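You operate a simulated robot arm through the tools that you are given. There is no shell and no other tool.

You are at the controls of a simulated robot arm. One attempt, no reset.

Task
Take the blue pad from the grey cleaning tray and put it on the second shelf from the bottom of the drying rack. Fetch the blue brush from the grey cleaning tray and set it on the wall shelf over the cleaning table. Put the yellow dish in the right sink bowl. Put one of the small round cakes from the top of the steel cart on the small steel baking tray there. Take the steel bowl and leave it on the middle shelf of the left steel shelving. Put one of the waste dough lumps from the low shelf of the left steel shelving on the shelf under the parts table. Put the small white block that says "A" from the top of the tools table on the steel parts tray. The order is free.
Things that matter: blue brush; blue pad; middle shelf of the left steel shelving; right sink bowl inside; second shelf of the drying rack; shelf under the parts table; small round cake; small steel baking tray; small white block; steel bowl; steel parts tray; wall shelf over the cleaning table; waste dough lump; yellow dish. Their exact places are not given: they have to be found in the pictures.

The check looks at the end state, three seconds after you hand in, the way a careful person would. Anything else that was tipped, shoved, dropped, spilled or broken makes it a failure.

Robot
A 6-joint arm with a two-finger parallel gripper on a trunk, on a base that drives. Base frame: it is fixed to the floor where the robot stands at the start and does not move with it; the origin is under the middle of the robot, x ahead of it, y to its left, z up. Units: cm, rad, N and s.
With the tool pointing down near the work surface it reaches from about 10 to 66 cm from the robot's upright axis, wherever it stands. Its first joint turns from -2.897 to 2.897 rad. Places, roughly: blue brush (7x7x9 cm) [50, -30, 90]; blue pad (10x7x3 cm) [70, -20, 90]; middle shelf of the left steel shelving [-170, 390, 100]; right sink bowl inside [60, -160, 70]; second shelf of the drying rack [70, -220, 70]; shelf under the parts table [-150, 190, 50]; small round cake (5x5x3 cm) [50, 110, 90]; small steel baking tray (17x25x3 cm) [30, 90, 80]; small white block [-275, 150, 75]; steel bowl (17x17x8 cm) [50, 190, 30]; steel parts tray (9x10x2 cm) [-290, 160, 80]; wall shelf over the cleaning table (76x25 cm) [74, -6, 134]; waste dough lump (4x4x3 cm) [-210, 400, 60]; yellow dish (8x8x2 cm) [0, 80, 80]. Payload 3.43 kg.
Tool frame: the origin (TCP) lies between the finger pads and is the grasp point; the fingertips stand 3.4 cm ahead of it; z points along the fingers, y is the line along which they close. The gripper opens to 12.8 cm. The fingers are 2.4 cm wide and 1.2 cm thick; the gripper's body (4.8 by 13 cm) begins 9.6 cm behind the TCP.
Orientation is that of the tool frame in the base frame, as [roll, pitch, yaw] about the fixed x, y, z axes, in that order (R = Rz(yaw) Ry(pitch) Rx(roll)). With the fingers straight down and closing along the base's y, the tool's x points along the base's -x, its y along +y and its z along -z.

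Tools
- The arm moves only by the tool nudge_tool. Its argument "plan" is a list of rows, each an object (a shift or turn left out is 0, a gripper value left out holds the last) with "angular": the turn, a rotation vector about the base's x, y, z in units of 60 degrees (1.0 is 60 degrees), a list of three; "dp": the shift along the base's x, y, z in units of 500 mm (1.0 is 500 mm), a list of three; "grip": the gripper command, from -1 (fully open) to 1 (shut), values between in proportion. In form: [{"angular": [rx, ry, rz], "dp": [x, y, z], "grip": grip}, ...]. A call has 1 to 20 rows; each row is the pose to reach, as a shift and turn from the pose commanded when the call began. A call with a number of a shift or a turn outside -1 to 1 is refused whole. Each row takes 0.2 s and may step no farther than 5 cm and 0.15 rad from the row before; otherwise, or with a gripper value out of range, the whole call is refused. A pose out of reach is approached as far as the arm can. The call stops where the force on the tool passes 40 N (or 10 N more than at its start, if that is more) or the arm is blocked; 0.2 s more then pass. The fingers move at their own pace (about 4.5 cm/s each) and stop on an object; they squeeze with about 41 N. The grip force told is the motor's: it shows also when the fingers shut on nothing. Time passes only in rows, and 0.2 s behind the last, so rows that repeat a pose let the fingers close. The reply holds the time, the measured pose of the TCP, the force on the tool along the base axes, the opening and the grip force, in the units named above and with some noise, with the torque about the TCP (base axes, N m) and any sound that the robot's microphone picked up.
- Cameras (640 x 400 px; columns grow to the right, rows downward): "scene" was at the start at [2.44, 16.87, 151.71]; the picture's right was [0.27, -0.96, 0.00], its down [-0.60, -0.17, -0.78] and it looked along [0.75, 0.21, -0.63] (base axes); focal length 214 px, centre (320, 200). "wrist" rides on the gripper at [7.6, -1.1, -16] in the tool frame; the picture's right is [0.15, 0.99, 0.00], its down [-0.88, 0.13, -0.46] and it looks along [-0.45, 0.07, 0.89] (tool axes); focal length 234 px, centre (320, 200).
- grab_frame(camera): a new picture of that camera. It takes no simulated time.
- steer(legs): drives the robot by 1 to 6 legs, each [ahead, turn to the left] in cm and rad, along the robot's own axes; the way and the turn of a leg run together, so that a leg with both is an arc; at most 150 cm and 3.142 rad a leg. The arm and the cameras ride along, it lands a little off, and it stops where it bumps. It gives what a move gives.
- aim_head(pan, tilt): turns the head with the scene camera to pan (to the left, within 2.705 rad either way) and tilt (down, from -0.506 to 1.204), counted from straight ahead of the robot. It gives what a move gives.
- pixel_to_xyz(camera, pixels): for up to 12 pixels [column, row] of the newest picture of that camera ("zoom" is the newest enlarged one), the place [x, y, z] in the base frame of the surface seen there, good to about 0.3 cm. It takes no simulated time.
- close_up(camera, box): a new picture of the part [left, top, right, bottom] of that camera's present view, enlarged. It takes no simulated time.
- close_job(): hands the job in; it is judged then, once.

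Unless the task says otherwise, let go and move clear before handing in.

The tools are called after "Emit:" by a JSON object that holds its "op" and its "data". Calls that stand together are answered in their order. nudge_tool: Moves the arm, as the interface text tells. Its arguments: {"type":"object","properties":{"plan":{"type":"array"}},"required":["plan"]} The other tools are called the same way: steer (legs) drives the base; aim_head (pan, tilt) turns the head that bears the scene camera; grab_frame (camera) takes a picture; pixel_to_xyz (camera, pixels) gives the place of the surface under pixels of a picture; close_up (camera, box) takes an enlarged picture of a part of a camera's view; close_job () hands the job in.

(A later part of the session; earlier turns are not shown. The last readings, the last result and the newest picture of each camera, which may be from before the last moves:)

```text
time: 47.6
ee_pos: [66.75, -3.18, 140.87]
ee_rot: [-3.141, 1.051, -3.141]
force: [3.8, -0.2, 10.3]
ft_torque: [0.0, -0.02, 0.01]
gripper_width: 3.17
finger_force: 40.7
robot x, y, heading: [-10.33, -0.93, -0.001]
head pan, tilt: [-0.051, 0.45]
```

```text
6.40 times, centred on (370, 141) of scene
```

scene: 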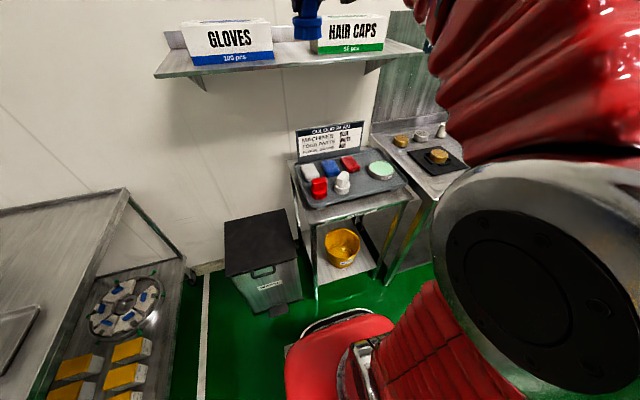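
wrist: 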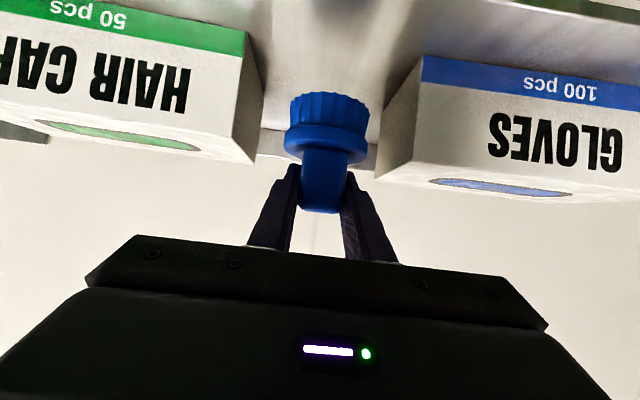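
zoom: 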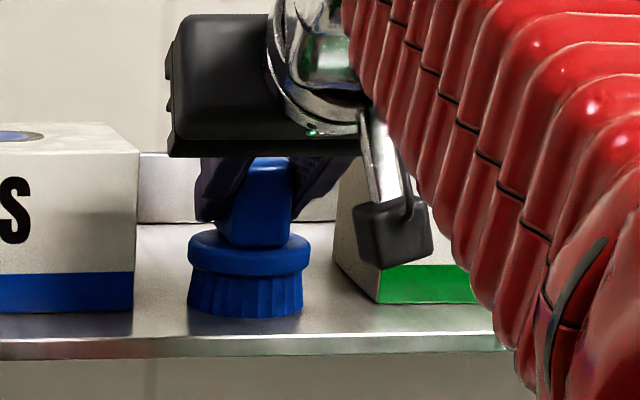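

Contact at 10 N. Opening to 6 cm and retreating back-and-up along the tool axis.

Emit:
{"op": "nudge_tool", "data": {"plan": [{"dp": [0, 0, 0.002], "grip": 0.06}, {"dp": [0, 0, 0.002]}, {"dp": [0, 0, 0.002]}, {"dp": [0, 0, 0.002]}, {"dp": [-0.06, 0, 0.037]}, {"dp": [-0.14, 0, 0.083]}, {"dp": [-0.22, 0, 0.11]}, {"dp": [-0.31, 0, 0.11]}, {"dp": [-0.4, 0, 0.11]}]}}

Emit:
{"op": "close_up", "data": {"camera": "scene", "box": [240, 60, 560, 260]}}

```text
time: 49.6
ee_pos: [46.85, -3.5, 146.23]
ee_rot: [3.141, 1.048, 3.139]
force: [0.4, 0.2, -1.0]
ft_torque: [0.02, 0.0, 0.03]
gripper_width: 6.02
finger_force: 0.1
robot x, y, heading: [-10.03, -1.41, -0.001]
head pan, tilt: [-0.051, 0.45]
```

```text
2.00 times, centred on (400, 160) of scene
```

zoom: 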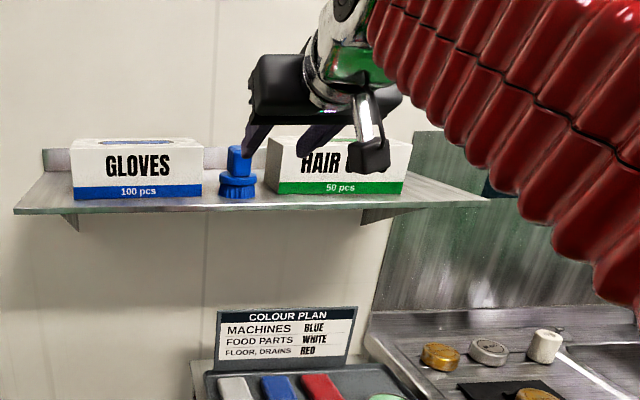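

Brush stands upright on the wall shelf between the boxes. Now I look toward the drying rack to choose the pad's grasp.

Emit:
{"op": "aim_head", "data": {"pan": -1.2, "tilt": 0.35}}

Emit:
{"op": "grab_frame", "data": {"camera": "scene"}}

Emit:
{"op": "close_up", "data": {"camera": "scene", "box": [160, 0, 400, 150]}}

```text
time: 51.0
ee_pos: [46.8, -3.4, 146.22]
ee_rot: [-3.141, 1.05, 3.14]
force: [0.7, 0.9, -0.6]
ft_torque: [0.01, -0.02, 0.0]
gripper_width: 6.04
finger_force: 0.0
robot x, y, heading: [-9.89, -1.12, 0.001]
head pan, tilt: [-1.201, 0.351]
```

```text
taken
```

scene: 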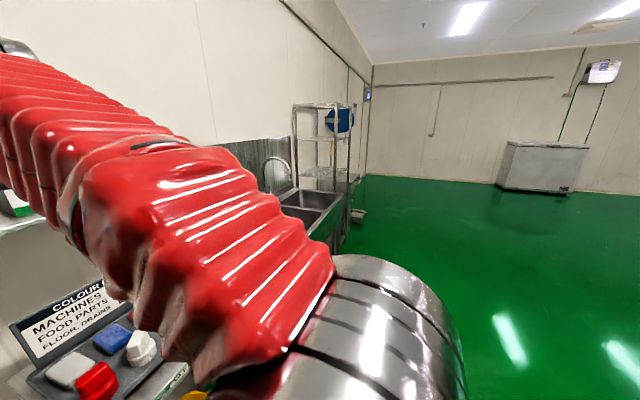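

```text
2.67 times, centred on (280, 75) of scene
```

zoom: 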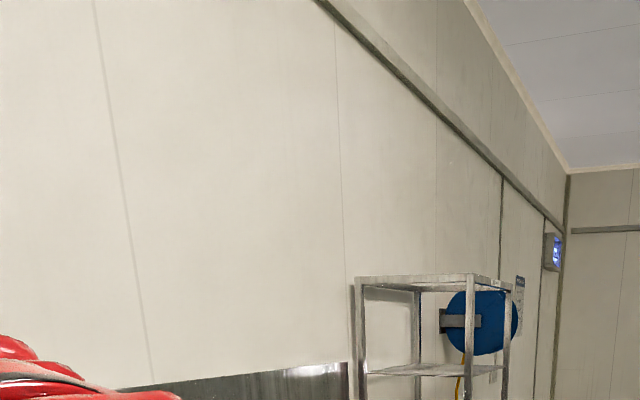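

Emit:
{"op": "close_up", "data": {"camera": "scene", "box": [260, 90, 420, 260]}}

Emit:
{"op": "pixel_to_xyz", "data": {"camera": "scene", "pixels": [[320, 138], [320, 172], [293, 105], [340, 107], [335, 200], [346, 190], [320, 105], [317, 215], [315, 185], [360, 216]]}}

```text
2.35 times, centred on (340, 175) of scene
```

zoom: 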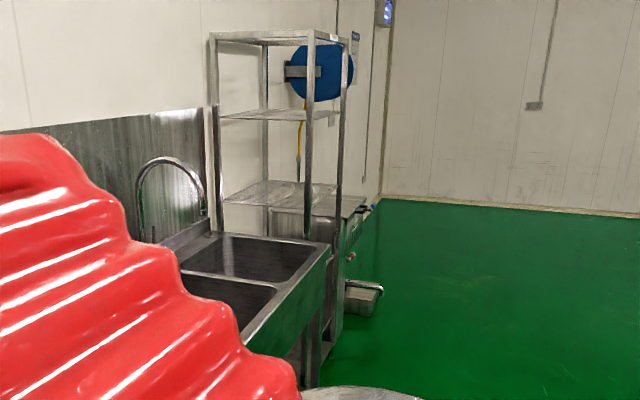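

```text
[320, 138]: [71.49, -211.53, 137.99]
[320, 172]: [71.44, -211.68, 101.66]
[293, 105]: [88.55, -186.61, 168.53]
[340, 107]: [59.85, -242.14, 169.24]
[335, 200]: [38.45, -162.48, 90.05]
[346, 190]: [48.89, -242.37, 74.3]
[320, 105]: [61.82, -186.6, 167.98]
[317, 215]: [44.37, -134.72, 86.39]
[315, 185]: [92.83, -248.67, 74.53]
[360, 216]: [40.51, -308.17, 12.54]
```

The rack spans about x 50–90, y -187…-242 with shelves at z≈168, 138, 102 and lower; I'll insert from the front with a tilted tool. Now I lower the arm toward the pad and reduce tilt to 30° from vertical, so the gripper body clears the white brush.

Emit:
{"op": "nudge_tool", "data": {"plan": [{"dp": [0.0, -0.03, -0.085], "angular": [0, 0.06, 0], "grip": -0.25}, {"dp": [0.0, -0.06, -0.17], "angular": [0, 0.125, 0]}, {"dp": [0.0, -0.09, -0.255], "angular": [0, 0.19, 0]}, {"dp": [0.0, -0.12, -0.34], "angular": [0, 0.25, 0]}, {"dp": [0.0, -0.15, -0.425], "angular": [0, 0.31, 0]}, {"dp": [0.0, -0.18, -0.51], "angular": [0, 0.375, 0]}, {"dp": [0.0, -0.21, -0.595], "angular": [0, 0.44, 0]}, {"dp": [0.0, -0.245, -0.68], "angular": [0, 0.5, 0]}]}}

Emit:
{"op": "steer", "data": {"legs": [[6, 0]]}}

Emit:
{"op": "grab_frame", "data": {"camera": "wrist"}}

Emit:
{"op": "aim_head", "data": {"pan": -0.1, "tilt": 0.8}}

Emit:
{"op": "close_up", "data": {"camera": "scene", "box": [260, 100, 500, 250]}}

```text
time: 52.8
ee_pos: [46.77, -15.49, 112.11]
ee_rot: [3.14, 0.526, -3.141]
force: [0.0, -0.4, 0.8]
ft_torque: [0.04, 0.0, 0.02]
gripper_width: 7.98
finger_force: 0.1
robot x, y, heading: [-9.99, -1.48, 0.001]
head pan, tilt: [-1.201, 0.351]
```

```text
time: 53.8
ee_pos: [52.85, -15.64, 112.14]
ee_rot: [3.141, 0.526, -3.141]
force: [0.6, 1.1, -0.1]
ft_torque: [0.03, 0.01, -0.03]
gripper_width: 8.02
finger_force: 0.1
robot x, y, heading: [-4.31, -1.8, -0.0]
head pan, tilt: [-1.201, 0.351]
```

```text
taken
```

wrist: 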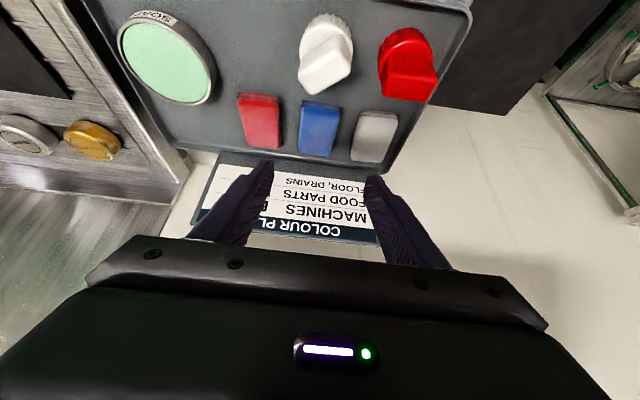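

```text
time: 55.2
ee_pos: [52.74, -15.58, 112.36]
ee_rot: [3.141, 0.525, -3.141]
force: [-0.2, -0.1, 0.1]
ft_torque: [-0.01, 0.03, 0.02]
gripper_width: 8.02
finger_force: 0.0
robot x, y, heading: [-3.97, -1.15, -0.002]
head pan, tilt: [-0.099, 0.799]
```

```text
2.67 times, centred on (380, 175) of scene
```

zoom: 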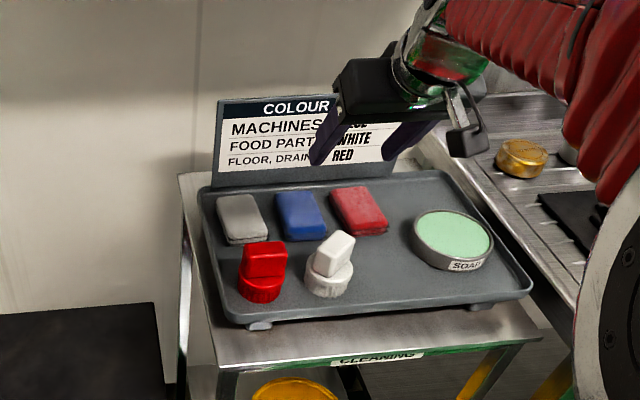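

Emit:
{"op": "close_up", "data": {"camera": "wrist", "box": [220, 60, 420, 185]}}

Emit:
{"op": "pixel_to_xyz", "data": {"camera": "wrist", "pixels": [[305, 104], [340, 110], [301, 150], [332, 155], [320, 125], [277, 98], [277, 145], [360, 112], [354, 158], [290, 130], [348, 130]]}}

```text
3.20 times, centred on (320, 122) of wrist
```

zoom: 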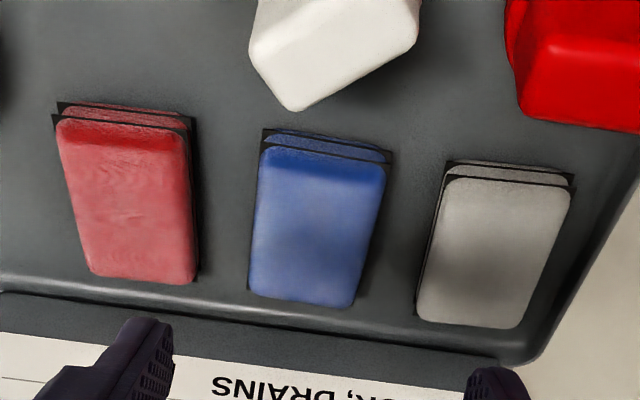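

```text
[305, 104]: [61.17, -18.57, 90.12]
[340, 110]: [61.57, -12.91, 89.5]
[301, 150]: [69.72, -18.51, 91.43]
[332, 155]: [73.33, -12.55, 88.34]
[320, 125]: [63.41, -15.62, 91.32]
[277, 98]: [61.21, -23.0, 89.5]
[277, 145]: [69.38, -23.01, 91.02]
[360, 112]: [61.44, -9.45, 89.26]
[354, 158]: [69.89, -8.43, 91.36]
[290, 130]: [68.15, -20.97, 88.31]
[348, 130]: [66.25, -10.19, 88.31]
```

Blue pad: x 61–70.3, y -18.7…-12.6, top 91.3; gaps of ~4 cm on both sides. Descending along the tilted axis to TCP (64.7,-15.7,92.1).

Emit:
{"op": "nudge_tool", "data": {"plan": [{"dp": [0.046, -0.001, -0.077], "grip": -0.25}, {"dp": [0.093, -0.002, -0.153]}, {"dp": [0.139, -0.002, -0.23]}, {"dp": [0.179, -0.002, -0.299]}, {"dp": [0.214, -0.002, -0.36]}, {"dp": [0.239, -0.002, -0.402]}, {"dp": [0.239, -0.002, -0.402]}]}}

Emit:
{"op": "grab_frame", "data": {"camera": "wrist"}}

Emit:
{"op": "close_up", "data": {"camera": "scene", "box": [260, 100, 500, 250]}}

```text
time: 56.8
ee_pos: [64.84, -15.72, 92.16]
ee_rot: [3.141, 0.526, 3.141]
force: [0.5, -0.2, -0.9]
ft_torque: [0.03, 0.01, -0.02]
gripper_width: 8.0
finger_force: 0.0
robot x, y, heading: [-4.43, -1.08, 0.002]
head pan, tilt: [-0.099, 0.799]
```

```text
taken
```

wrist: 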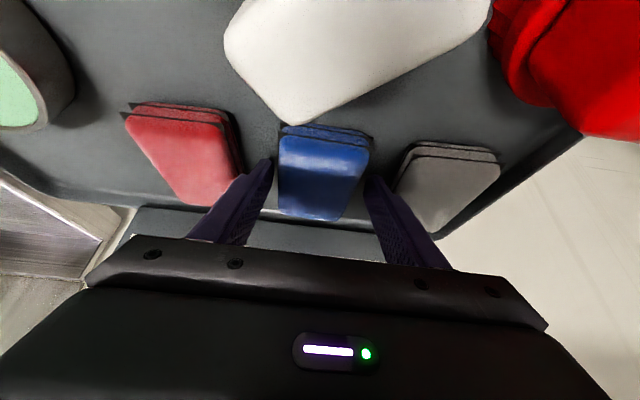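

```text
2.67 times, centred on (380, 175) of scene
```

zoom: 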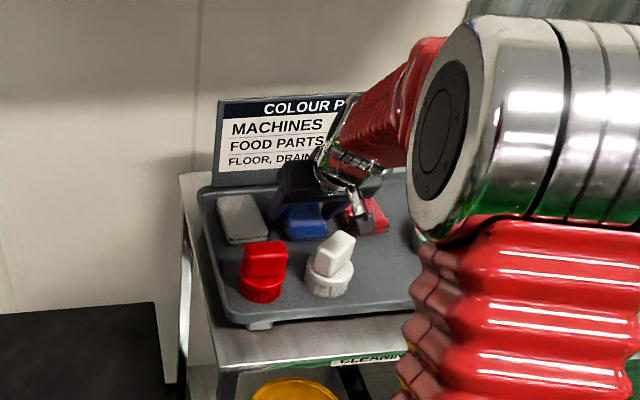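

The pad (322,175) lies between the fingertips. Closing, then lifting and retreating.

Emit:
{"op": "nudge_tool", "data": {"plan": [{"grip": 1}, {"grip": 1}, {"grip": 1}, {"grip": 1}, {"grip": 1}, {"dp": [0, 0, 0.04]}, {"dp": [-0.0, 0, 0.12]}, {"dp": [-0.04, 0, 0.2]}, {"dp": [-0.12, 0, 0.24]}, {"dp": [-0.2, 0, 0.28]}, {"dp": [-0.29, 0, 0.3]}]}}

Emit:
{"op": "grab_frame", "data": {"camera": "wrist"}}

Emit:
{"op": "grab_frame", "data": {"camera": "scene"}}

```text
time: 59.2
ee_pos: [50.3, -15.65, 107.07]
ee_rot: [3.141, 0.525, 3.141]
force: [0.9, 1.0, -1.3]
ft_torque: [-0.02, 0.0, -0.02]
gripper_width: 6.28
finger_force: 40.5
robot x, y, heading: [-3.85, -1.43, 0.002]
head pan, tilt: [-0.099, 0.799]
```

```text
taken
```

wrist: 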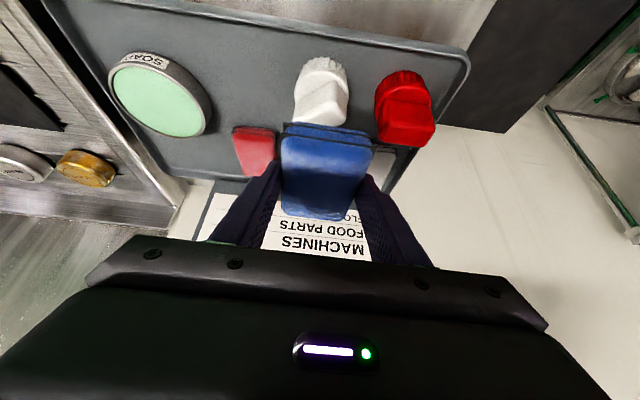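

```text
taken
```

scene: 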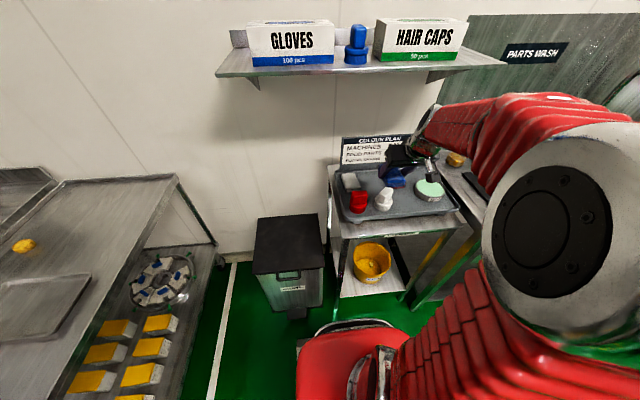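

Pad is held flat (width 6.3). Now driving: back 36, turn right, ahead 214, turn left to face the drying rack.

Emit:
{"op": "steer", "data": {"legs": [[-36, 0], [0, -1.571], [107, 0], [105, 0], [0, 1.571]]}}

Emit:
{"op": "aim_head", "data": {"pan": 0.0, "tilt": 0.6}}

Emit:
{"op": "grab_frame", "data": {"camera": "scene"}}

Emit:
{"op": "grab_frame", "data": {"camera": "wrist"}}

```text
time: 67.1
ee_pos: [-50.84, -56.96, 107.3]
ee_rot: [-3.141, 0.524, 1.634]
force: [-0.4, 0.6, -0.4]
ft_torque: [0.01, 0.0, -0.02]
gripper_width: 6.3
finger_force: 41.3
robot x, y, heading: [-34.84, -1.56, -1.505]
head pan, tilt: [-0.099, 0.799]
stopped in leg 2: the robot was blocked; the commanded pose is now the measured one
```

```text
time: 67.8
ee_pos: [-50.82, -56.88, 107.34]
ee_rot: [-3.141, 0.525, 1.635]
force: [0.4, -0.6, -1.0]
ft_torque: [0.04, 0.05, 0.0]
gripper_width: 6.28
finger_force: 41.3
robot x, y, heading: [-35.23, -1.53, -1.502]
head pan, tilt: [0.0, 0.6]
```

```text
taken
```

scene: 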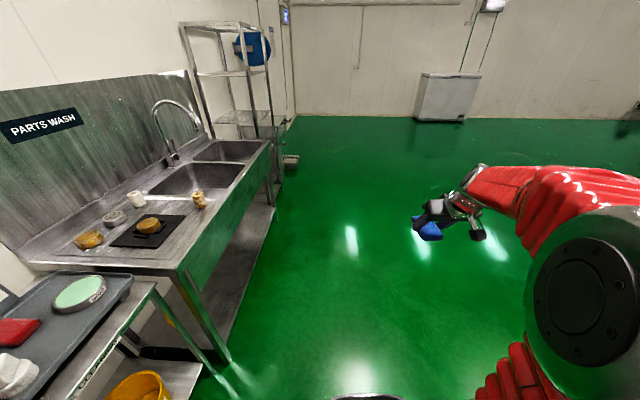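

```text
taken
```

wrist: 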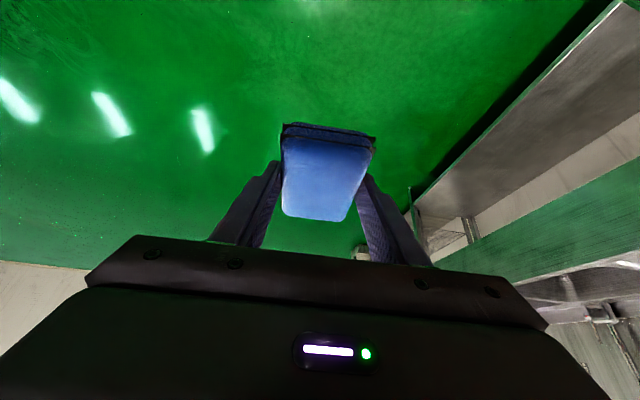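

The turn was stopped just short (heading -1.50) by something; I'll look around the robot to find what it touched.

Emit:
{"op": "aim_head", "data": {"pan": -1.5, "tilt": 0.8}}

Emit:
{"op": "grab_frame", "data": {"camera": "scene"}}

Emit:
{"op": "aim_head", "data": {"pan": 1.5, "tilt": 0.9}}

Emit:
{"op": "grab_frame", "data": {"camera": "scene"}}

Emit:
{"op": "aim_head", "data": {"pan": 2.6, "tilt": 1.0}}

Emit:
{"op": "grab_frame", "data": {"camera": "scene"}}

Emit:
{"op": "aim_head", "data": {"pan": 0.5, "tilt": 1.2}}

Emit:
{"op": "grab_frame", "data": {"camera": "scene"}}

```text
time: 69.4
ee_pos: [-50.92, -57.01, 107.25]
ee_rot: [3.141, 0.526, 1.635]
force: [0.7, 0.4, 0.2]
ft_torque: [0.01, -0.01, -0.03]
gripper_width: 6.29
finger_force: 41.1
robot x, y, heading: [-35.28, -1.54, -1.506]
head pan, tilt: [-1.499, 0.799]
```

```text
taken
```

scene: 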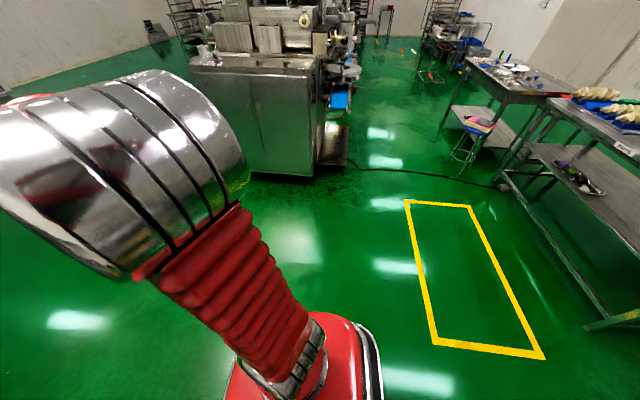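

```text
time: 72.0
ee_pos: [-50.85, -56.88, 107.36]
ee_rot: [-3.141, 0.526, 1.638]
force: [-0.1, 0.1, -0.6]
ft_torque: [0.04, 0.03, -0.01]
gripper_width: 6.3
finger_force: 41.3
robot x, y, heading: [-35.09, -1.55, -1.515]
head pan, tilt: [1.499, 0.901]
```

```text
taken
```

scene: 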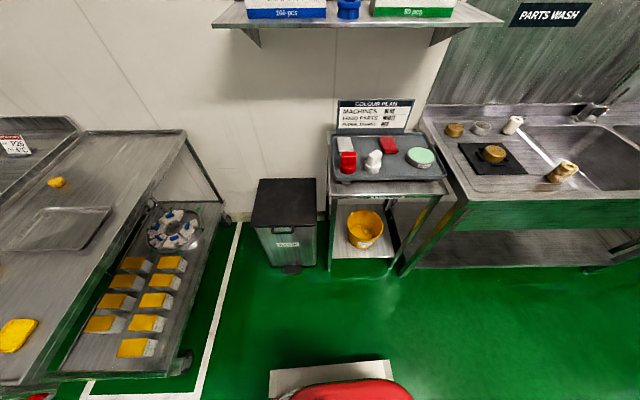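

```text
time: 73.4
ee_pos: [-50.85, -56.98, 107.26]
ee_rot: [3.141, 0.523, 1.635]
force: [-1.0, -0.1, -1.2]
ft_torque: [-0.03, 0.0, -0.01]
gripper_width: 6.29
finger_force: 41.1
robot x, y, heading: [-35.28, -1.48, -1.505]
head pan, tilt: [2.601, 1.0]
```

```text
taken
```

scene: 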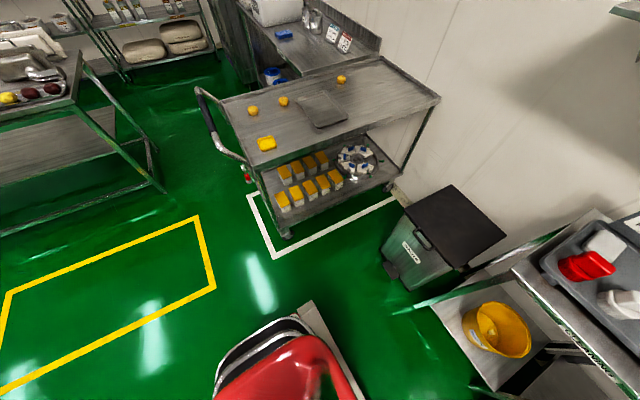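

```text
time: 75.4
ee_pos: [-50.91, -57.06, 107.22]
ee_rot: [-3.141, 0.526, 1.634]
force: [0.5, -0.9, -1.7]
ft_torque: [0.02, 0.02, -0.02]
gripper_width: 6.29
finger_force: 41.4
robot x, y, heading: [-34.88, -1.42, -1.505]
head pan, tilt: [0.499, 1.201]
```

```text
taken
```

scene: 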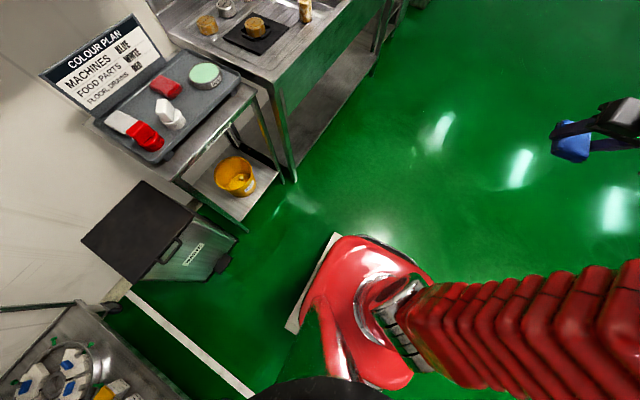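

Nothing is near the base; it seems it merely stopped short. I'll try again with the rest of the turn and the drive in smaller legs.

Emit:
{"op": "steer", "data": {"legs": [[0, -0.06], [60, 0]]}}

```text
time: 80.2
ee_pos: [-53.67, -116.08, 107.21]
ee_rot: [3.14, 0.526, 1.577]
force: [0.0, -0.7, 0.1]
ft_torque: [0.0, 0.01, -0.03]
gripper_width: 6.31
finger_force: 41.2
robot x, y, heading: [-35.13, -61.45, -1.565]
head pan, tilt: [0.499, 1.201]
```

It drives fine. Continuing to y≈-214.

Emit:
{"op": "steer", "data": {"legs": [[100, 0], [52, 0]]}}

Emit:
{"op": "aim_head", "data": {"pan": 1.5, "tilt": 0.6}}

Emit:
{"op": "grab_frame", "data": {"camera": "scene"}}

```text
time: 90.3
ee_pos: [-51.15, -268.04, 107.27]
ee_rot: [-3.141, 0.525, 1.587]
force: [-0.7, -0.5, -0.8]
ft_torque: [0.03, -0.02, 0.01]
gripper_width: 6.3
finger_force: 40.7
robot x, y, heading: [-32.83, -213.24, -1.551]
head pan, tilt: [0.499, 1.201]
```

```text
time: 91.5
ee_pos: [-51.21, -268.05, 107.44]
ee_rot: [3.141, 0.524, 1.587]
force: [0.1, -0.3, -1.2]
ft_torque: [0.02, 0.01, 0.0]
gripper_width: 6.28
finger_force: 40.6
robot x, y, heading: [-33.11, -213.47, -1.552]
head pan, tilt: [1.499, 0.6]
```

```text
taken
```

scene: 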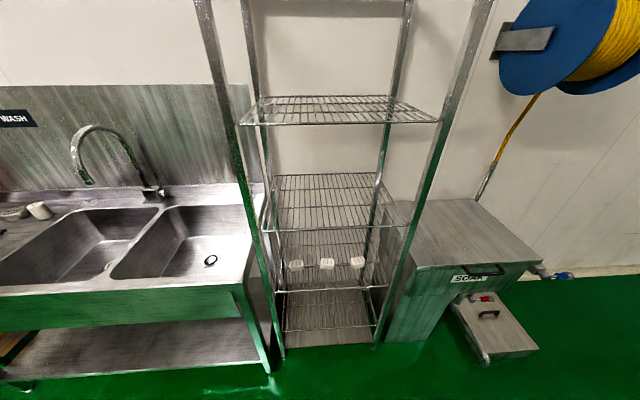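

Emit:
{"op": "close_up", "data": {"camera": "scene", "box": [220, 60, 450, 360]}}

Emit:
{"op": "pixel_to_xyz", "data": {"camera": "scene", "pixels": [[240, 123], [438, 122], [340, 124], [325, 228], [320, 290], [300, 328], [325, 262], [298, 265], [358, 262], [272, 230], [405, 225], [330, 245]]}}

```text
1.33 times, centred on (335, 210) of scene
```

zoom: 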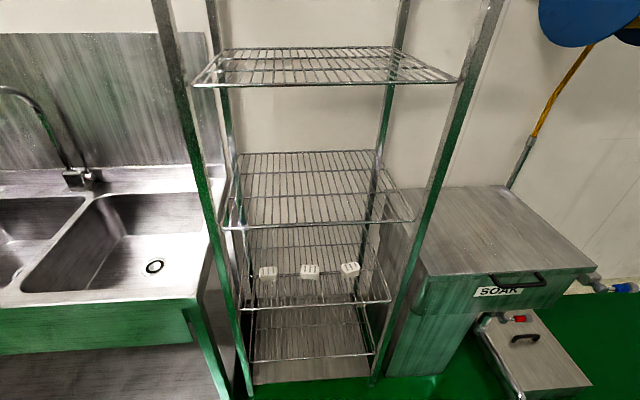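

```text
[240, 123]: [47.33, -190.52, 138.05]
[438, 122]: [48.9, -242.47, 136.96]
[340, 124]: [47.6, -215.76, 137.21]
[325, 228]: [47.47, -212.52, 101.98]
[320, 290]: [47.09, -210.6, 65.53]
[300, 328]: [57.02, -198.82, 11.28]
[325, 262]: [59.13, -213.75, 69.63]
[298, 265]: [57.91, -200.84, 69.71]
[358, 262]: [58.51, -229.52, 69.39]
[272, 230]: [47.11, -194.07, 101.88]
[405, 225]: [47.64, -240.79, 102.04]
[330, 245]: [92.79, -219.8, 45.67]
```

Wire shelves are at z≈138, 102, 65.5 and a lower one; the second (z 65.5) holds three small white things at y≈-201, -214, -229. Zooming to find the free room.

Emit:
{"op": "close_up", "data": {"camera": "scene", "box": [260, 220, 420, 320]}}

```text
4.00 times, centred on (340, 270) of scene
```

zoom: 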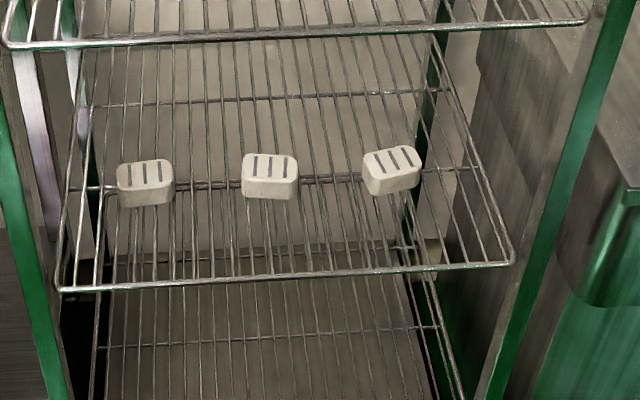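

Emit:
{"op": "pixel_to_xyz", "data": {"camera": "zoom", "pixels": [[296, 195], [296, 170], [243, 190], [364, 175], [372, 193], [420, 183], [420, 165], [270, 199], [327, 185], [330, 274], [60, 288], [512, 264]]}}

```text
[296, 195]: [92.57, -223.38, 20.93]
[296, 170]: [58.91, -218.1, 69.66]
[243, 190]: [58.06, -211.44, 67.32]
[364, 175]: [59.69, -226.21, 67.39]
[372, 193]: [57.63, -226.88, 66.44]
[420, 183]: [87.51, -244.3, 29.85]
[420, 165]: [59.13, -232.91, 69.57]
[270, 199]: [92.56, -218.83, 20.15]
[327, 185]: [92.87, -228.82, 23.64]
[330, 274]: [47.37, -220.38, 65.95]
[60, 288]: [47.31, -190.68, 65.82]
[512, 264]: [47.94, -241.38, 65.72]
```

Items bound a gap y -218.1…-226.2 starting at x≈57.5; front edge is x 47.3. I'll put the pad at x≈49–58, y≈-222.1, so I turn the robot to face the rack at y≈-208.

Emit:
{"op": "steer", "data": {"legs": [[-5, 0], [0, 1.55]]}}

Emit:
{"op": "aim_head", "data": {"pan": 0.0, "tilt": 0.8}}

Emit:
{"op": "grab_frame", "data": {"camera": "scene"}}

```text
time: 98.2
ee_pos: [21.79, -227.31, 107.5]
ee_rot: [3.141, 0.525, 3.14]
force: [0.6, -1.5, -0.8]
ft_torque: [0.01, 0.0, 0.0]
gripper_width: 6.3
finger_force: 40.5
robot x, y, heading: [-33.05, -212.76, -0.01]
head pan, tilt: [1.499, 0.6]
stopped in leg 2: the robot was blocked; the commanded pose is now the measured one
```

```text
time: 99.8
ee_pos: [21.7, -227.51, 107.66]
ee_rot: [-3.141, 0.524, 3.141]
force: [-0.5, 1.3, -1.4]
ft_torque: [0.0, -0.02, 0.0]
gripper_width: 6.31
finger_force: 40.7
robot x, y, heading: [-32.81, -212.57, -0.006]
head pan, tilt: [0.0, 0.799]
```

```text
taken
```

scene: 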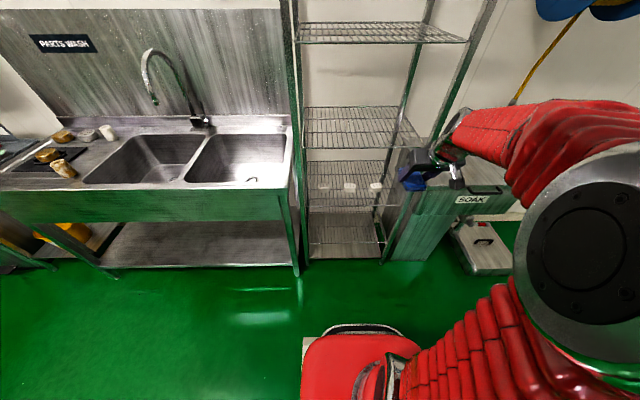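

Robot faces the rack at (-33,-212.6), heading ≈0. Lowering the pad to z≈75 and shifting it to y≈-222.1 before driving in.

Emit:
{"op": "nudge_tool", "data": {"plan": [{"dp": [0.0, 0.015, -0.095], "grip": 1}, {"dp": [0.0, 0.03, -0.19]}, {"dp": [0.0, 0.045, -0.285]}, {"dp": [0.0, 0.06, -0.38]}, {"dp": [0.0, 0.075, -0.475]}, {"dp": [0.0, 0.09, -0.57]}, {"dp": [0.0, 0.106, -0.65]}]}}

Emit:
{"op": "steer", "data": {"legs": [[19, 0]]}}

Emit:
{"op": "grab_frame", "data": {"camera": "scene"}}

Emit:
{"op": "grab_frame", "data": {"camera": "wrist"}}

```text
time: 101.4
ee_pos: [20.69, -220.22, 74.47]
ee_rot: [-3.095, 0.488, -2.888]
force: [1.8, -1.7, 0.9]
ft_torque: [0.13, 0.12, 0.11]
gripper_width: 6.29
finger_force: 41.1
robot x, y, heading: [-32.88, -212.82, -0.013]
head pan, tilt: [0.0, 0.799]
```

```text
time: 103.2
ee_pos: [40.92, -222.2, 75.02]
ee_rot: [3.141, 0.525, -3.141]
force: [0.5, 0.1, -0.9]
ft_torque: [-0.01, 0.01, 0.02]
gripper_width: 6.26
finger_force: 41.5
robot x, y, heading: [-13.68, -212.79, -0.008]
head pan, tilt: [0.0, 0.799]
```

```text
taken
```

scene: 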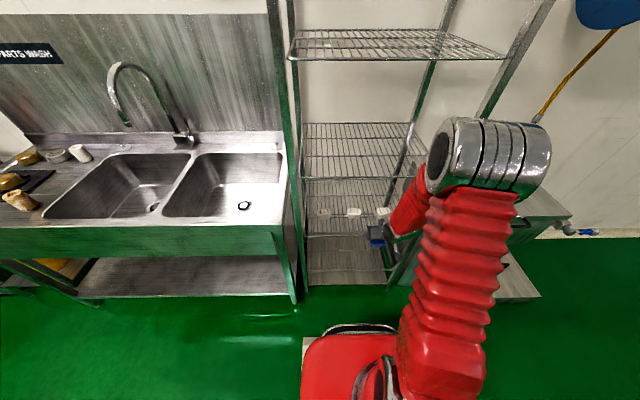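

```text
taken
```

wrist: 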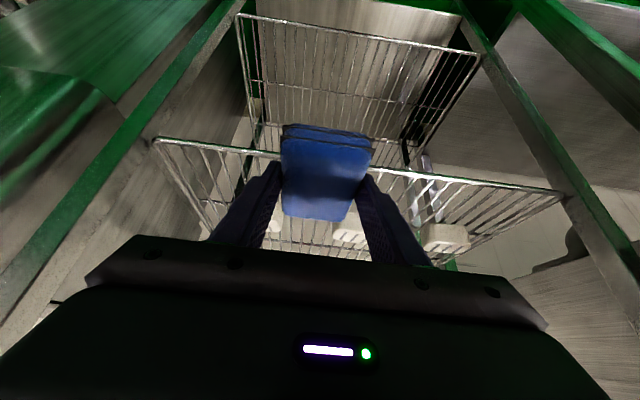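

Arm settled at (40.9,-222.2,75), orientation good. Moving into the shelf opening to x≈52.5, z≈73.

Emit:
{"op": "nudge_tool", "data": {"plan": [{"dp": [0.07, 0.002, -0.01], "grip": 1}, {"dp": [0.14, 0.002, -0.02]}, {"dp": [0.2, 0.002, -0.03]}, {"dp": [0.232, 0.002, -0.04]}, {"dp": [0.232, 0.002, -0.04]}]}}

Emit:
{"op": "grab_frame", "data": {"camera": "wrist"}}

Emit:
{"op": "close_up", "data": {"camera": "scene", "box": [290, 120, 450, 300]}}

```text
time: 104.5
ee_pos: [52.48, -222.22, 72.97]
ee_rot: [3.14, 0.524, -3.14]
force: [0.1, -0.3, -1.3]
ft_torque: [0.01, 0.0, -0.03]
gripper_width: 6.31
finger_force: 41.6
robot x, y, heading: [-13.32, -212.62, -0.012]
head pan, tilt: [0.0, 0.799]
```

```text
taken
```

wrist: 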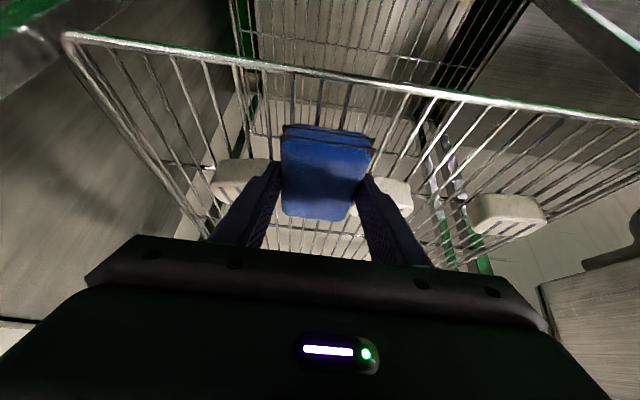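

```text
2.22 times, centred on (370, 210) of scene
```

zoom: 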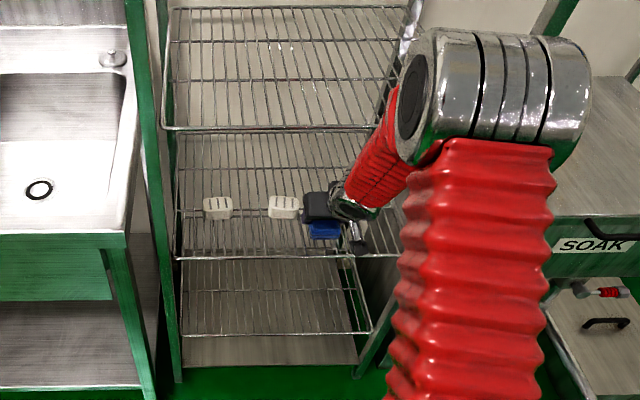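

Checking item positions relative to the pad with the wrist picture.

Emit:
{"op": "pixel_to_xyz", "data": {"camera": "wrist", "pixels": [[245, 172], [268, 172], [215, 178], [380, 186], [408, 190], [352, 208], [325, 145], [325, 190], [285, 135], [370, 150]]}}

```text
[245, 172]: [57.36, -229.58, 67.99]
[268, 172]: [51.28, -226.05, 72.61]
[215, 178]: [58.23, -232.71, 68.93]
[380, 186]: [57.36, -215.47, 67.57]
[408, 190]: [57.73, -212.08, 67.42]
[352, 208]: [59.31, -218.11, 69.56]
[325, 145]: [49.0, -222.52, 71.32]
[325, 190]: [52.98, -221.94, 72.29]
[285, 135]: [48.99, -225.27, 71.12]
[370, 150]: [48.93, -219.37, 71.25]
```

Pad spans x 48.9–58.2, y -225.4…-219.2; items start at x 57.4. I'll shift back 0.5 cm and lower to contact.

Emit:
{"op": "nudge_tool", "data": {"plan": [{"dp": [-0.01, 0, -0.02], "grip": 1}, {"dp": [-0.01, 0, -0.04]}, {"dp": [-0.01, 0, -0.05]}, {"dp": [-0.01, 0, -0.054]}, {"dp": [-0.01, 0, -0.058]}, {"dp": [-0.01, 0, -0.058]}]}}

```text
time: 105.8
ee_pos: [52.07, -222.03, 70.13]
ee_rot: [-3.142, 0.526, -3.141]
force: [-0.8, -0.2, -0.2]
ft_torque: [-0.01, 0.02, 0.02]
gripper_width: 6.29
finger_force: 41.1
robot x, y, heading: [-13.45, -213.36, -0.005]
head pan, tilt: [0.0, 0.799]
```

Emit:
{"op": "nudge_tool", "data": {"plan": [{"dp": [0, 0, -0.003], "grip": 1}, {"dp": [0, 0, -0.006]}, {"dp": [0, 0, -0.009]}, {"dp": [0, 0, -0.009]}]}}

Emit:
{"op": "grab_frame", "data": {"camera": "wrist"}}

```text
time: 106.8
ee_pos: [52.12, -222.03, 69.83]
ee_rot: [3.141, 0.529, 3.141]
force: [-6.4, 0.1, 22.4]
ft_torque: [-0.01, 0.23, 0.02]
gripper_width: 6.28
finger_force: 41.2
robot x, y, heading: [-13.33, -212.49, -0.009]
head pan, tilt: [0.0, 0.799]
```

```text
taken
```

wrist: 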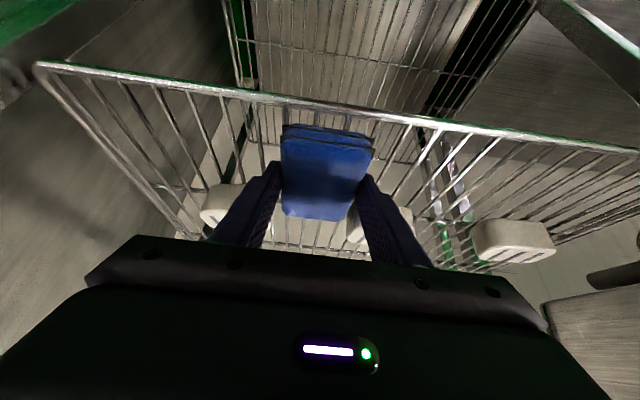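

Contact (22 N). Opening to 8 cm and backing out along the tool axis.

Emit:
{"op": "nudge_tool", "data": {"plan": [{"dp": [0, 0, 0.002], "grip": -0.25}, {"dp": [0, 0, 0.002]}, {"dp": [0, 0, 0.002]}, {"dp": [0, 0, 0.002]}, {"dp": [-0.03, 0, 0.052]}, {"dp": [-0.07, 0, 0.122]}, {"dp": [-0.15, 0, 0.16]}, {"dp": [-0.24, 0, 0.16]}, {"dp": [-0.33, 0, 0.16]}, {"dp": [-0.42, 0, 0.16]}]}}

Emit:
{"op": "grab_frame", "data": {"camera": "wrist"}}

Emit:
{"op": "close_up", "data": {"camera": "scene", "box": [290, 120, 450, 300]}}

```text
time: 109.0
ee_pos: [30.83, -222.06, 77.77]
ee_rot: [-3.139, 0.526, 3.141]
force: [-1.3, -1.3, -1.0]
ft_torque: [-0.02, 0.06, 0.0]
gripper_width: 8.0
finger_force: 0.0
robot x, y, heading: [-13.35, -213.13, -0.004]
head pan, tilt: [0.0, 0.799]
```

```text
taken
```

wrist: 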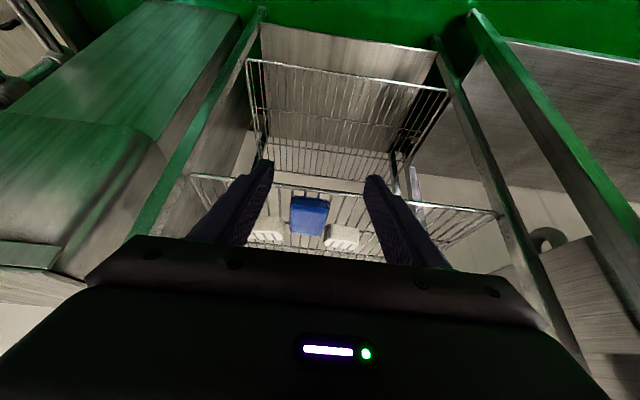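

```text
2.22 times, centred on (370, 210) of scene
```

zoom: 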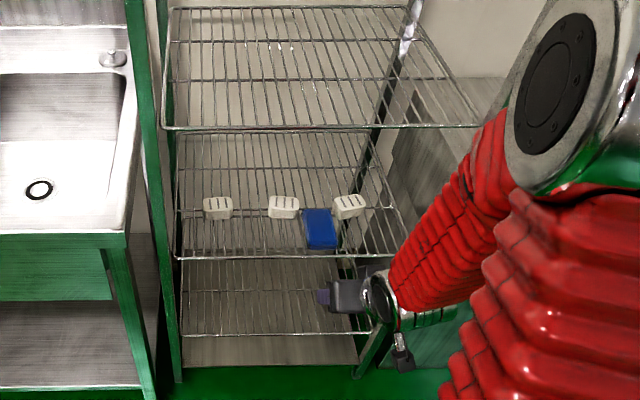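

The blue pad lies on the second shelf, nothing disturbed. Next the cart: back away, raise the arm to z≈110 with the tool vertical, then drive up.

Emit:
{"op": "steer", "data": {"legs": [[-18, 0]]}}

Emit:
{"op": "nudge_tool", "data": {"plan": [{"dp": [0.02, 0, 0.09], "angular": [0, 0.07, 0], "grip": -0.25}, {"dp": [0.03, 0, 0.18], "angular": [0, 0.14, 0]}, {"dp": [0.04, 0, 0.27], "angular": [0, 0.21, 0]}, {"dp": [0.05, 0, 0.36], "angular": [0, 0.28, 0]}, {"dp": [0.06, 0, 0.45], "angular": [0, 0.35, 0]}, {"dp": [0.07, 0, 0.54], "angular": [0, 0.42, 0]}, {"dp": [0.08, 0, 0.62], "angular": [0, 0.5, 0]}]}}

Emit:
{"op": "steer", "data": {"legs": [[0, 1.571]]}}

```text
time: 110.8
ee_pos: [13.03, -221.74, 77.67]
ee_rot: [3.141, 0.525, -3.141]
force: [0.6, -0.5, -0.2]
ft_torque: [-0.04, 0.03, -0.04]
gripper_width: 7.98
finger_force: 0.1
robot x, y, heading: [-31.49, -213.21, -0.01]
head pan, tilt: [0.0, 0.799]
```

```text
time: 112.4
ee_pos: [17.01, -222.02, 108.73]
ee_rot: [-3.137, -0.001, 3.139]
force: [-0.1, -0.2, -0.1]
ft_torque: [-0.01, -0.04, 0.02]
gripper_width: 8.03
finger_force: 0.1
out of reach, approached as far as the arm can: row 1, 2
robot x, y, heading: [-31.67, -212.81, -0.006]
head pan, tilt: [0.0, 0.799]
```

```text
time: 118.4
ee_pos: [-22.56, -164.2, 108.66]
ee_rot: [3.14, 0.003, -1.567]
force: [0.2, -0.2, 0.3]
ft_torque: [0.0, 0.02, -0.02]
gripper_width: 8.0
finger_force: 0.1
robot x, y, heading: [-26.22, -212.9, 1.562]
head pan, tilt: [0.0, 0.799]
```

Driving up along x≈-25 to y≈-35.

Emit:
{"op": "steer", "data": {"legs": [[120, 0], [58, 0]]}}

Emit:
{"op": "aim_head", "data": {"pan": -0.3, "tilt": 0.7}}

Emit:
{"op": "grab_frame", "data": {"camera": "scene"}}

```text
time: 130.1
ee_pos: [-21.08, 13.21, 108.76]
ee_rot: [-3.141, 0.002, -1.569]
force: [0.0, -1.5, 0.0]
ft_torque: [0.05, -0.01, -0.04]
gripper_width: 7.99
finger_force: 0.1
robot x, y, heading: [-24.58, -35.37, 1.558]
head pan, tilt: [0.0, 0.799]
```

```text
time: 130.8
ee_pos: [-20.98, 13.33, 108.72]
ee_rot: [3.141, 0.003, -1.569]
force: [-0.1, 0.1, 0.5]
ft_torque: [-0.02, 0.05, -0.01]
gripper_width: 8.02
finger_force: 0.0
robot x, y, heading: [-24.43, -35.45, 1.563]
head pan, tilt: [-0.3, 0.7]
```

```text
taken
```

scene: 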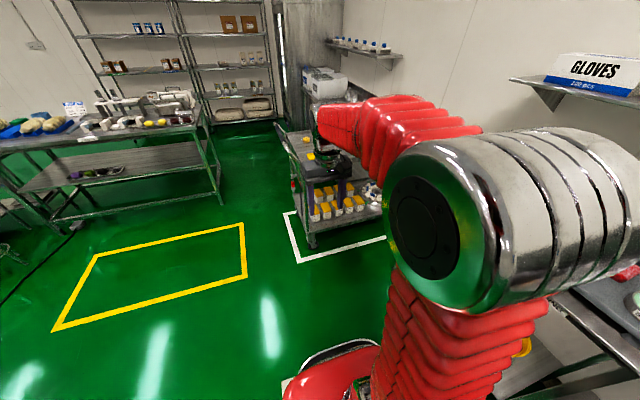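

Turning right ~0.39 rad and driving diagonally toward the cart side.

Emit:
{"op": "steer", "data": {"legs": [[0, -0.39], [60, 0]]}}

Emit:
{"op": "grab_frame", "data": {"camera": "scene"}}

```text
time: 136.8
ee_pos: [20.63, 63.45, 108.74]
ee_rot: [-3.141, 0.002, -1.958]
force: [-0.4, 0.0, 0.1]
ft_torque: [0.01, 0.0, -0.01]
gripper_width: 7.98
finger_force: 0.0
robot x, y, heading: [-1.24, 20.16, 1.169]
head pan, tilt: [-0.3, 0.7]
```

```text
taken
```

scene: 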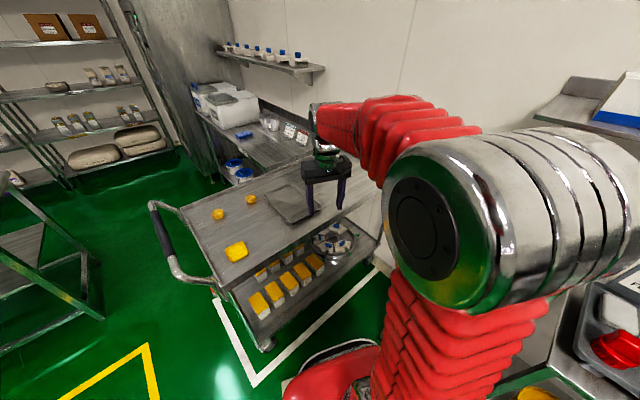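

Good so far. Advancing 16 cm more and squaring up to the cart.

Emit:
{"op": "steer", "data": {"legs": [[16, 0], [0, 0.39]]}}

Emit:
{"op": "aim_head", "data": {"pan": 0.0, "tilt": 0.9}}

Emit:
{"op": "grab_frame", "data": {"camera": "scene"}}

Emit:
{"op": "grab_frame", "data": {"camera": "wrist"}}

```text
time: 140.1
ee_pos: [8.31, 83.28, 108.91]
ee_rot: [3.141, 0.001, -1.566]
force: [0.0, -0.3, -0.4]
ft_torque: [0.01, 0.0, 0.01]
gripper_width: 7.99
finger_force: 0.1
robot x, y, heading: [6.42, 34.55, 1.57]
head pan, tilt: [-0.3, 0.7]
```

```text
time: 140.8
ee_pos: [8.47, 83.28, 108.95]
ee_rot: [-3.142, 0.003, -1.566]
force: [1.1, 0.1, -0.3]
ft_torque: [0.04, 0.03, -0.03]
gripper_width: 8.02
finger_force: 0.1
robot x, y, heading: [7.12, 34.8, 1.568]
head pan, tilt: [0.0, 0.901]
```

```text
taken
```

scene: 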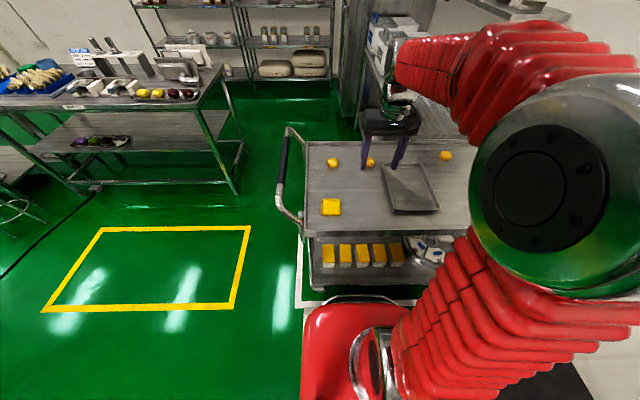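

```text
taken
```

wrist: 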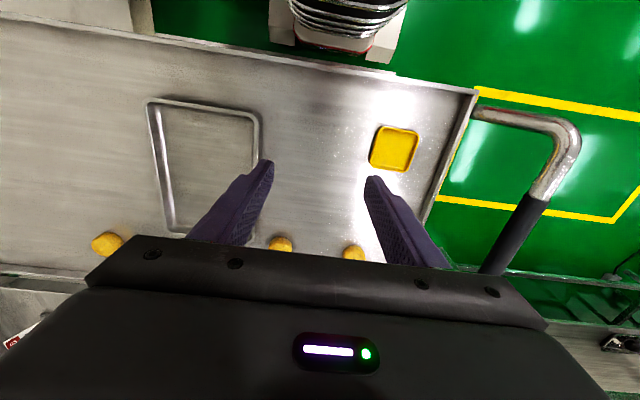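

Wrist view: yellow dish (395,150), baking tray (205,160), cakes at (107,242), (280,243), (352,252). Measuring.

Emit:
{"op": "pixel_to_xyz", "data": {"camera": "wrist", "pixels": [[375, 135], [413, 137], [408, 168], [375, 165], [393, 148], [150, 105], [255, 110], [170, 228], [205, 165], [280, 241], [353, 250], [107, 240]]}}

Emit:
{"op": "close_up", "data": {"camera": "scene", "box": [280, 120, 480, 245]}}

```text
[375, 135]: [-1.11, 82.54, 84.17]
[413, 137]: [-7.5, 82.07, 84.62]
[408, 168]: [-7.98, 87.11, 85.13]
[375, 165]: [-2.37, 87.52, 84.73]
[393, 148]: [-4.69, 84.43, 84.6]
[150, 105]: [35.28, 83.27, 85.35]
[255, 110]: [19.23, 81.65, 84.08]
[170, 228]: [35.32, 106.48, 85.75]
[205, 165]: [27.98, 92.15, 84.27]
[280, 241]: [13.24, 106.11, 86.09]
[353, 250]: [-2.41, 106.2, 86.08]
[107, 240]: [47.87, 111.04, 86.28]
```

```text
3.20 times, centred on (380, 182) of scene
```

zoom: 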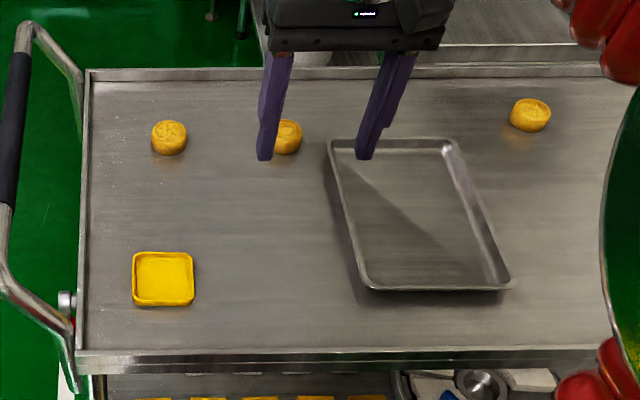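

Middle cake is near (13.3,107.4), too far for now (73 cm from the axis), so I drive 8 cm closer and look again.

Emit:
{"op": "steer", "data": {"legs": [[8, 0]]}}

Emit:
{"op": "aim_head", "data": {"pan": 0.0, "tilt": 1.2}}

Emit:
{"op": "grab_frame", "data": {"camera": "scene"}}

Emit:
{"op": "pixel_to_xyz", "data": {"camera": "scene", "pixels": [[345, 200], [330, 300], [350, 260], [380, 230], [310, 250], [350, 280]]}}

```text
time: 142.0
ee_pos: [8.42, 91.46, 108.93]
ee_rot: [3.141, 0.001, -1.565]
force: [0.6, 0.1, 0.1]
ft_torque: [0.0, -0.01, 0.02]
gripper_width: 7.99
finger_force: 0.1
robot x, y, heading: [6.62, 42.57, 1.569]
head pan, tilt: [0.0, 0.901]
```

```text
time: 142.8
ee_pos: [8.46, 91.33, 108.89]
ee_rot: [3.141, 0.002, -1.564]
force: [0.5, -0.3, 0.1]
ft_torque: [-0.01, 0.0, -0.01]
gripper_width: 8.0
finger_force: 0.1
robot x, y, heading: [6.72, 42.76, 1.572]
head pan, tilt: [0.0, 1.201]
```

```text
taken
```

scene: 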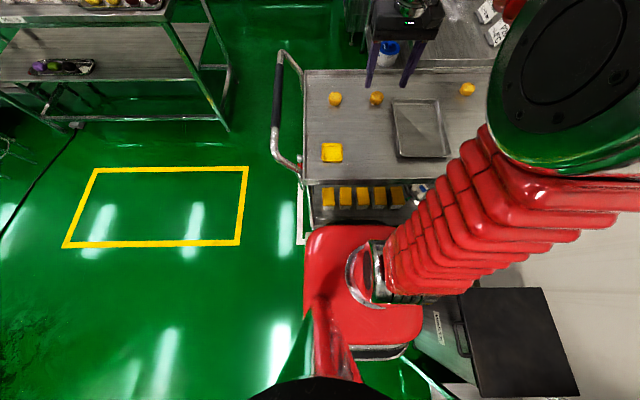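

```text
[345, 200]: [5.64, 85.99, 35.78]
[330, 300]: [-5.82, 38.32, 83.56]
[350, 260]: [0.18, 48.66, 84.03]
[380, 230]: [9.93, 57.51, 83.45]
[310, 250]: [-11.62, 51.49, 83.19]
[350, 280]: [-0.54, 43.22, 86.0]
```

The robot front still clears the cart edge. Moving the gripper toward the middle cake for a closer look.

Emit:
{"op": "nudge_tool", "data": {"plan": [{"dp": [0.03, 0.08, -0.03], "grip": -0.25}, {"dp": [0.06, 0.16, -0.07]}, {"dp": [0.097, 0.23, -0.12]}, {"dp": [0.097, 0.23, -0.12]}]}}

Emit:
{"op": "grab_frame", "data": {"camera": "wrist"}}

Emit:
{"op": "aim_head", "data": {"pan": 0.0, "tilt": 0.9}}

Emit:
{"op": "close_up", "data": {"camera": "scene", "box": [260, 80, 500, 230]}}

```text
time: 143.8
ee_pos: [13.19, 102.97, 102.92]
ee_rot: [3.141, 0.003, -1.567]
force: [0.2, 0.5, 0.5]
ft_torque: [-0.01, 0.04, 0.0]
gripper_width: 8.01
finger_force: 0.1
robot x, y, heading: [6.66, 42.44, 1.565]
head pan, tilt: [0.0, 1.201]
```

```text
taken
```

wrist: 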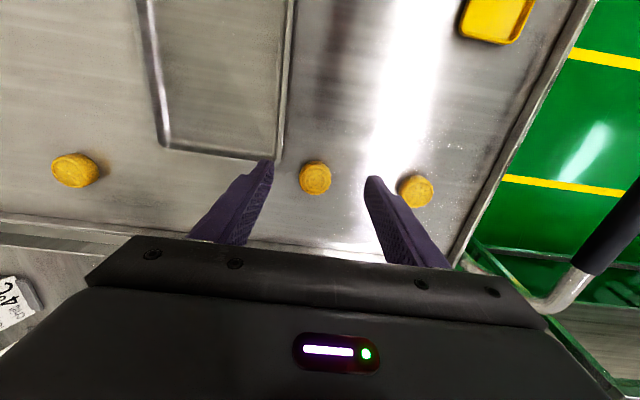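

```text
time: 144.6
ee_pos: [13.11, 102.82, 102.84]
ee_rot: [-3.141, 0.002, -1.567]
force: [0.5, 0.2, -0.3]
ft_torque: [0.01, 0.03, 0.02]
gripper_width: 7.99
finger_force: 0.1
robot x, y, heading: [6.74, 42.7, 1.566]
head pan, tilt: [0.0, 0.901]
```

```text
2.67 times, centred on (380, 155) of scene
```

zoom: 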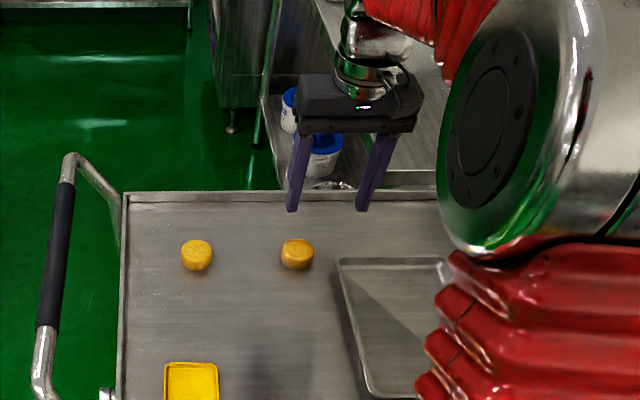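

Emit:
{"op": "pixel_to_xyz", "data": {"camera": "wrist", "pixels": [[315, 178], [301, 178], [331, 178], [315, 164], [316, 193], [340, 200], [285, 20], [165, 145], [275, 158], [200, 80], [215, 120], [290, 215]]}}

```text
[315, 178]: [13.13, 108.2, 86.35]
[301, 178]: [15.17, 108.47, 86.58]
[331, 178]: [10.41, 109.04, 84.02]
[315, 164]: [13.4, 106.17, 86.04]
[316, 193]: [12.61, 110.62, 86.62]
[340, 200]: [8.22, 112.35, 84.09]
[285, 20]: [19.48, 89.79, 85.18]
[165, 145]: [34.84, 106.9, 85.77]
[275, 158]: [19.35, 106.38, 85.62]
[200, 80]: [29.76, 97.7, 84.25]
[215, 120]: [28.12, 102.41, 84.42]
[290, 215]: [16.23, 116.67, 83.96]
```

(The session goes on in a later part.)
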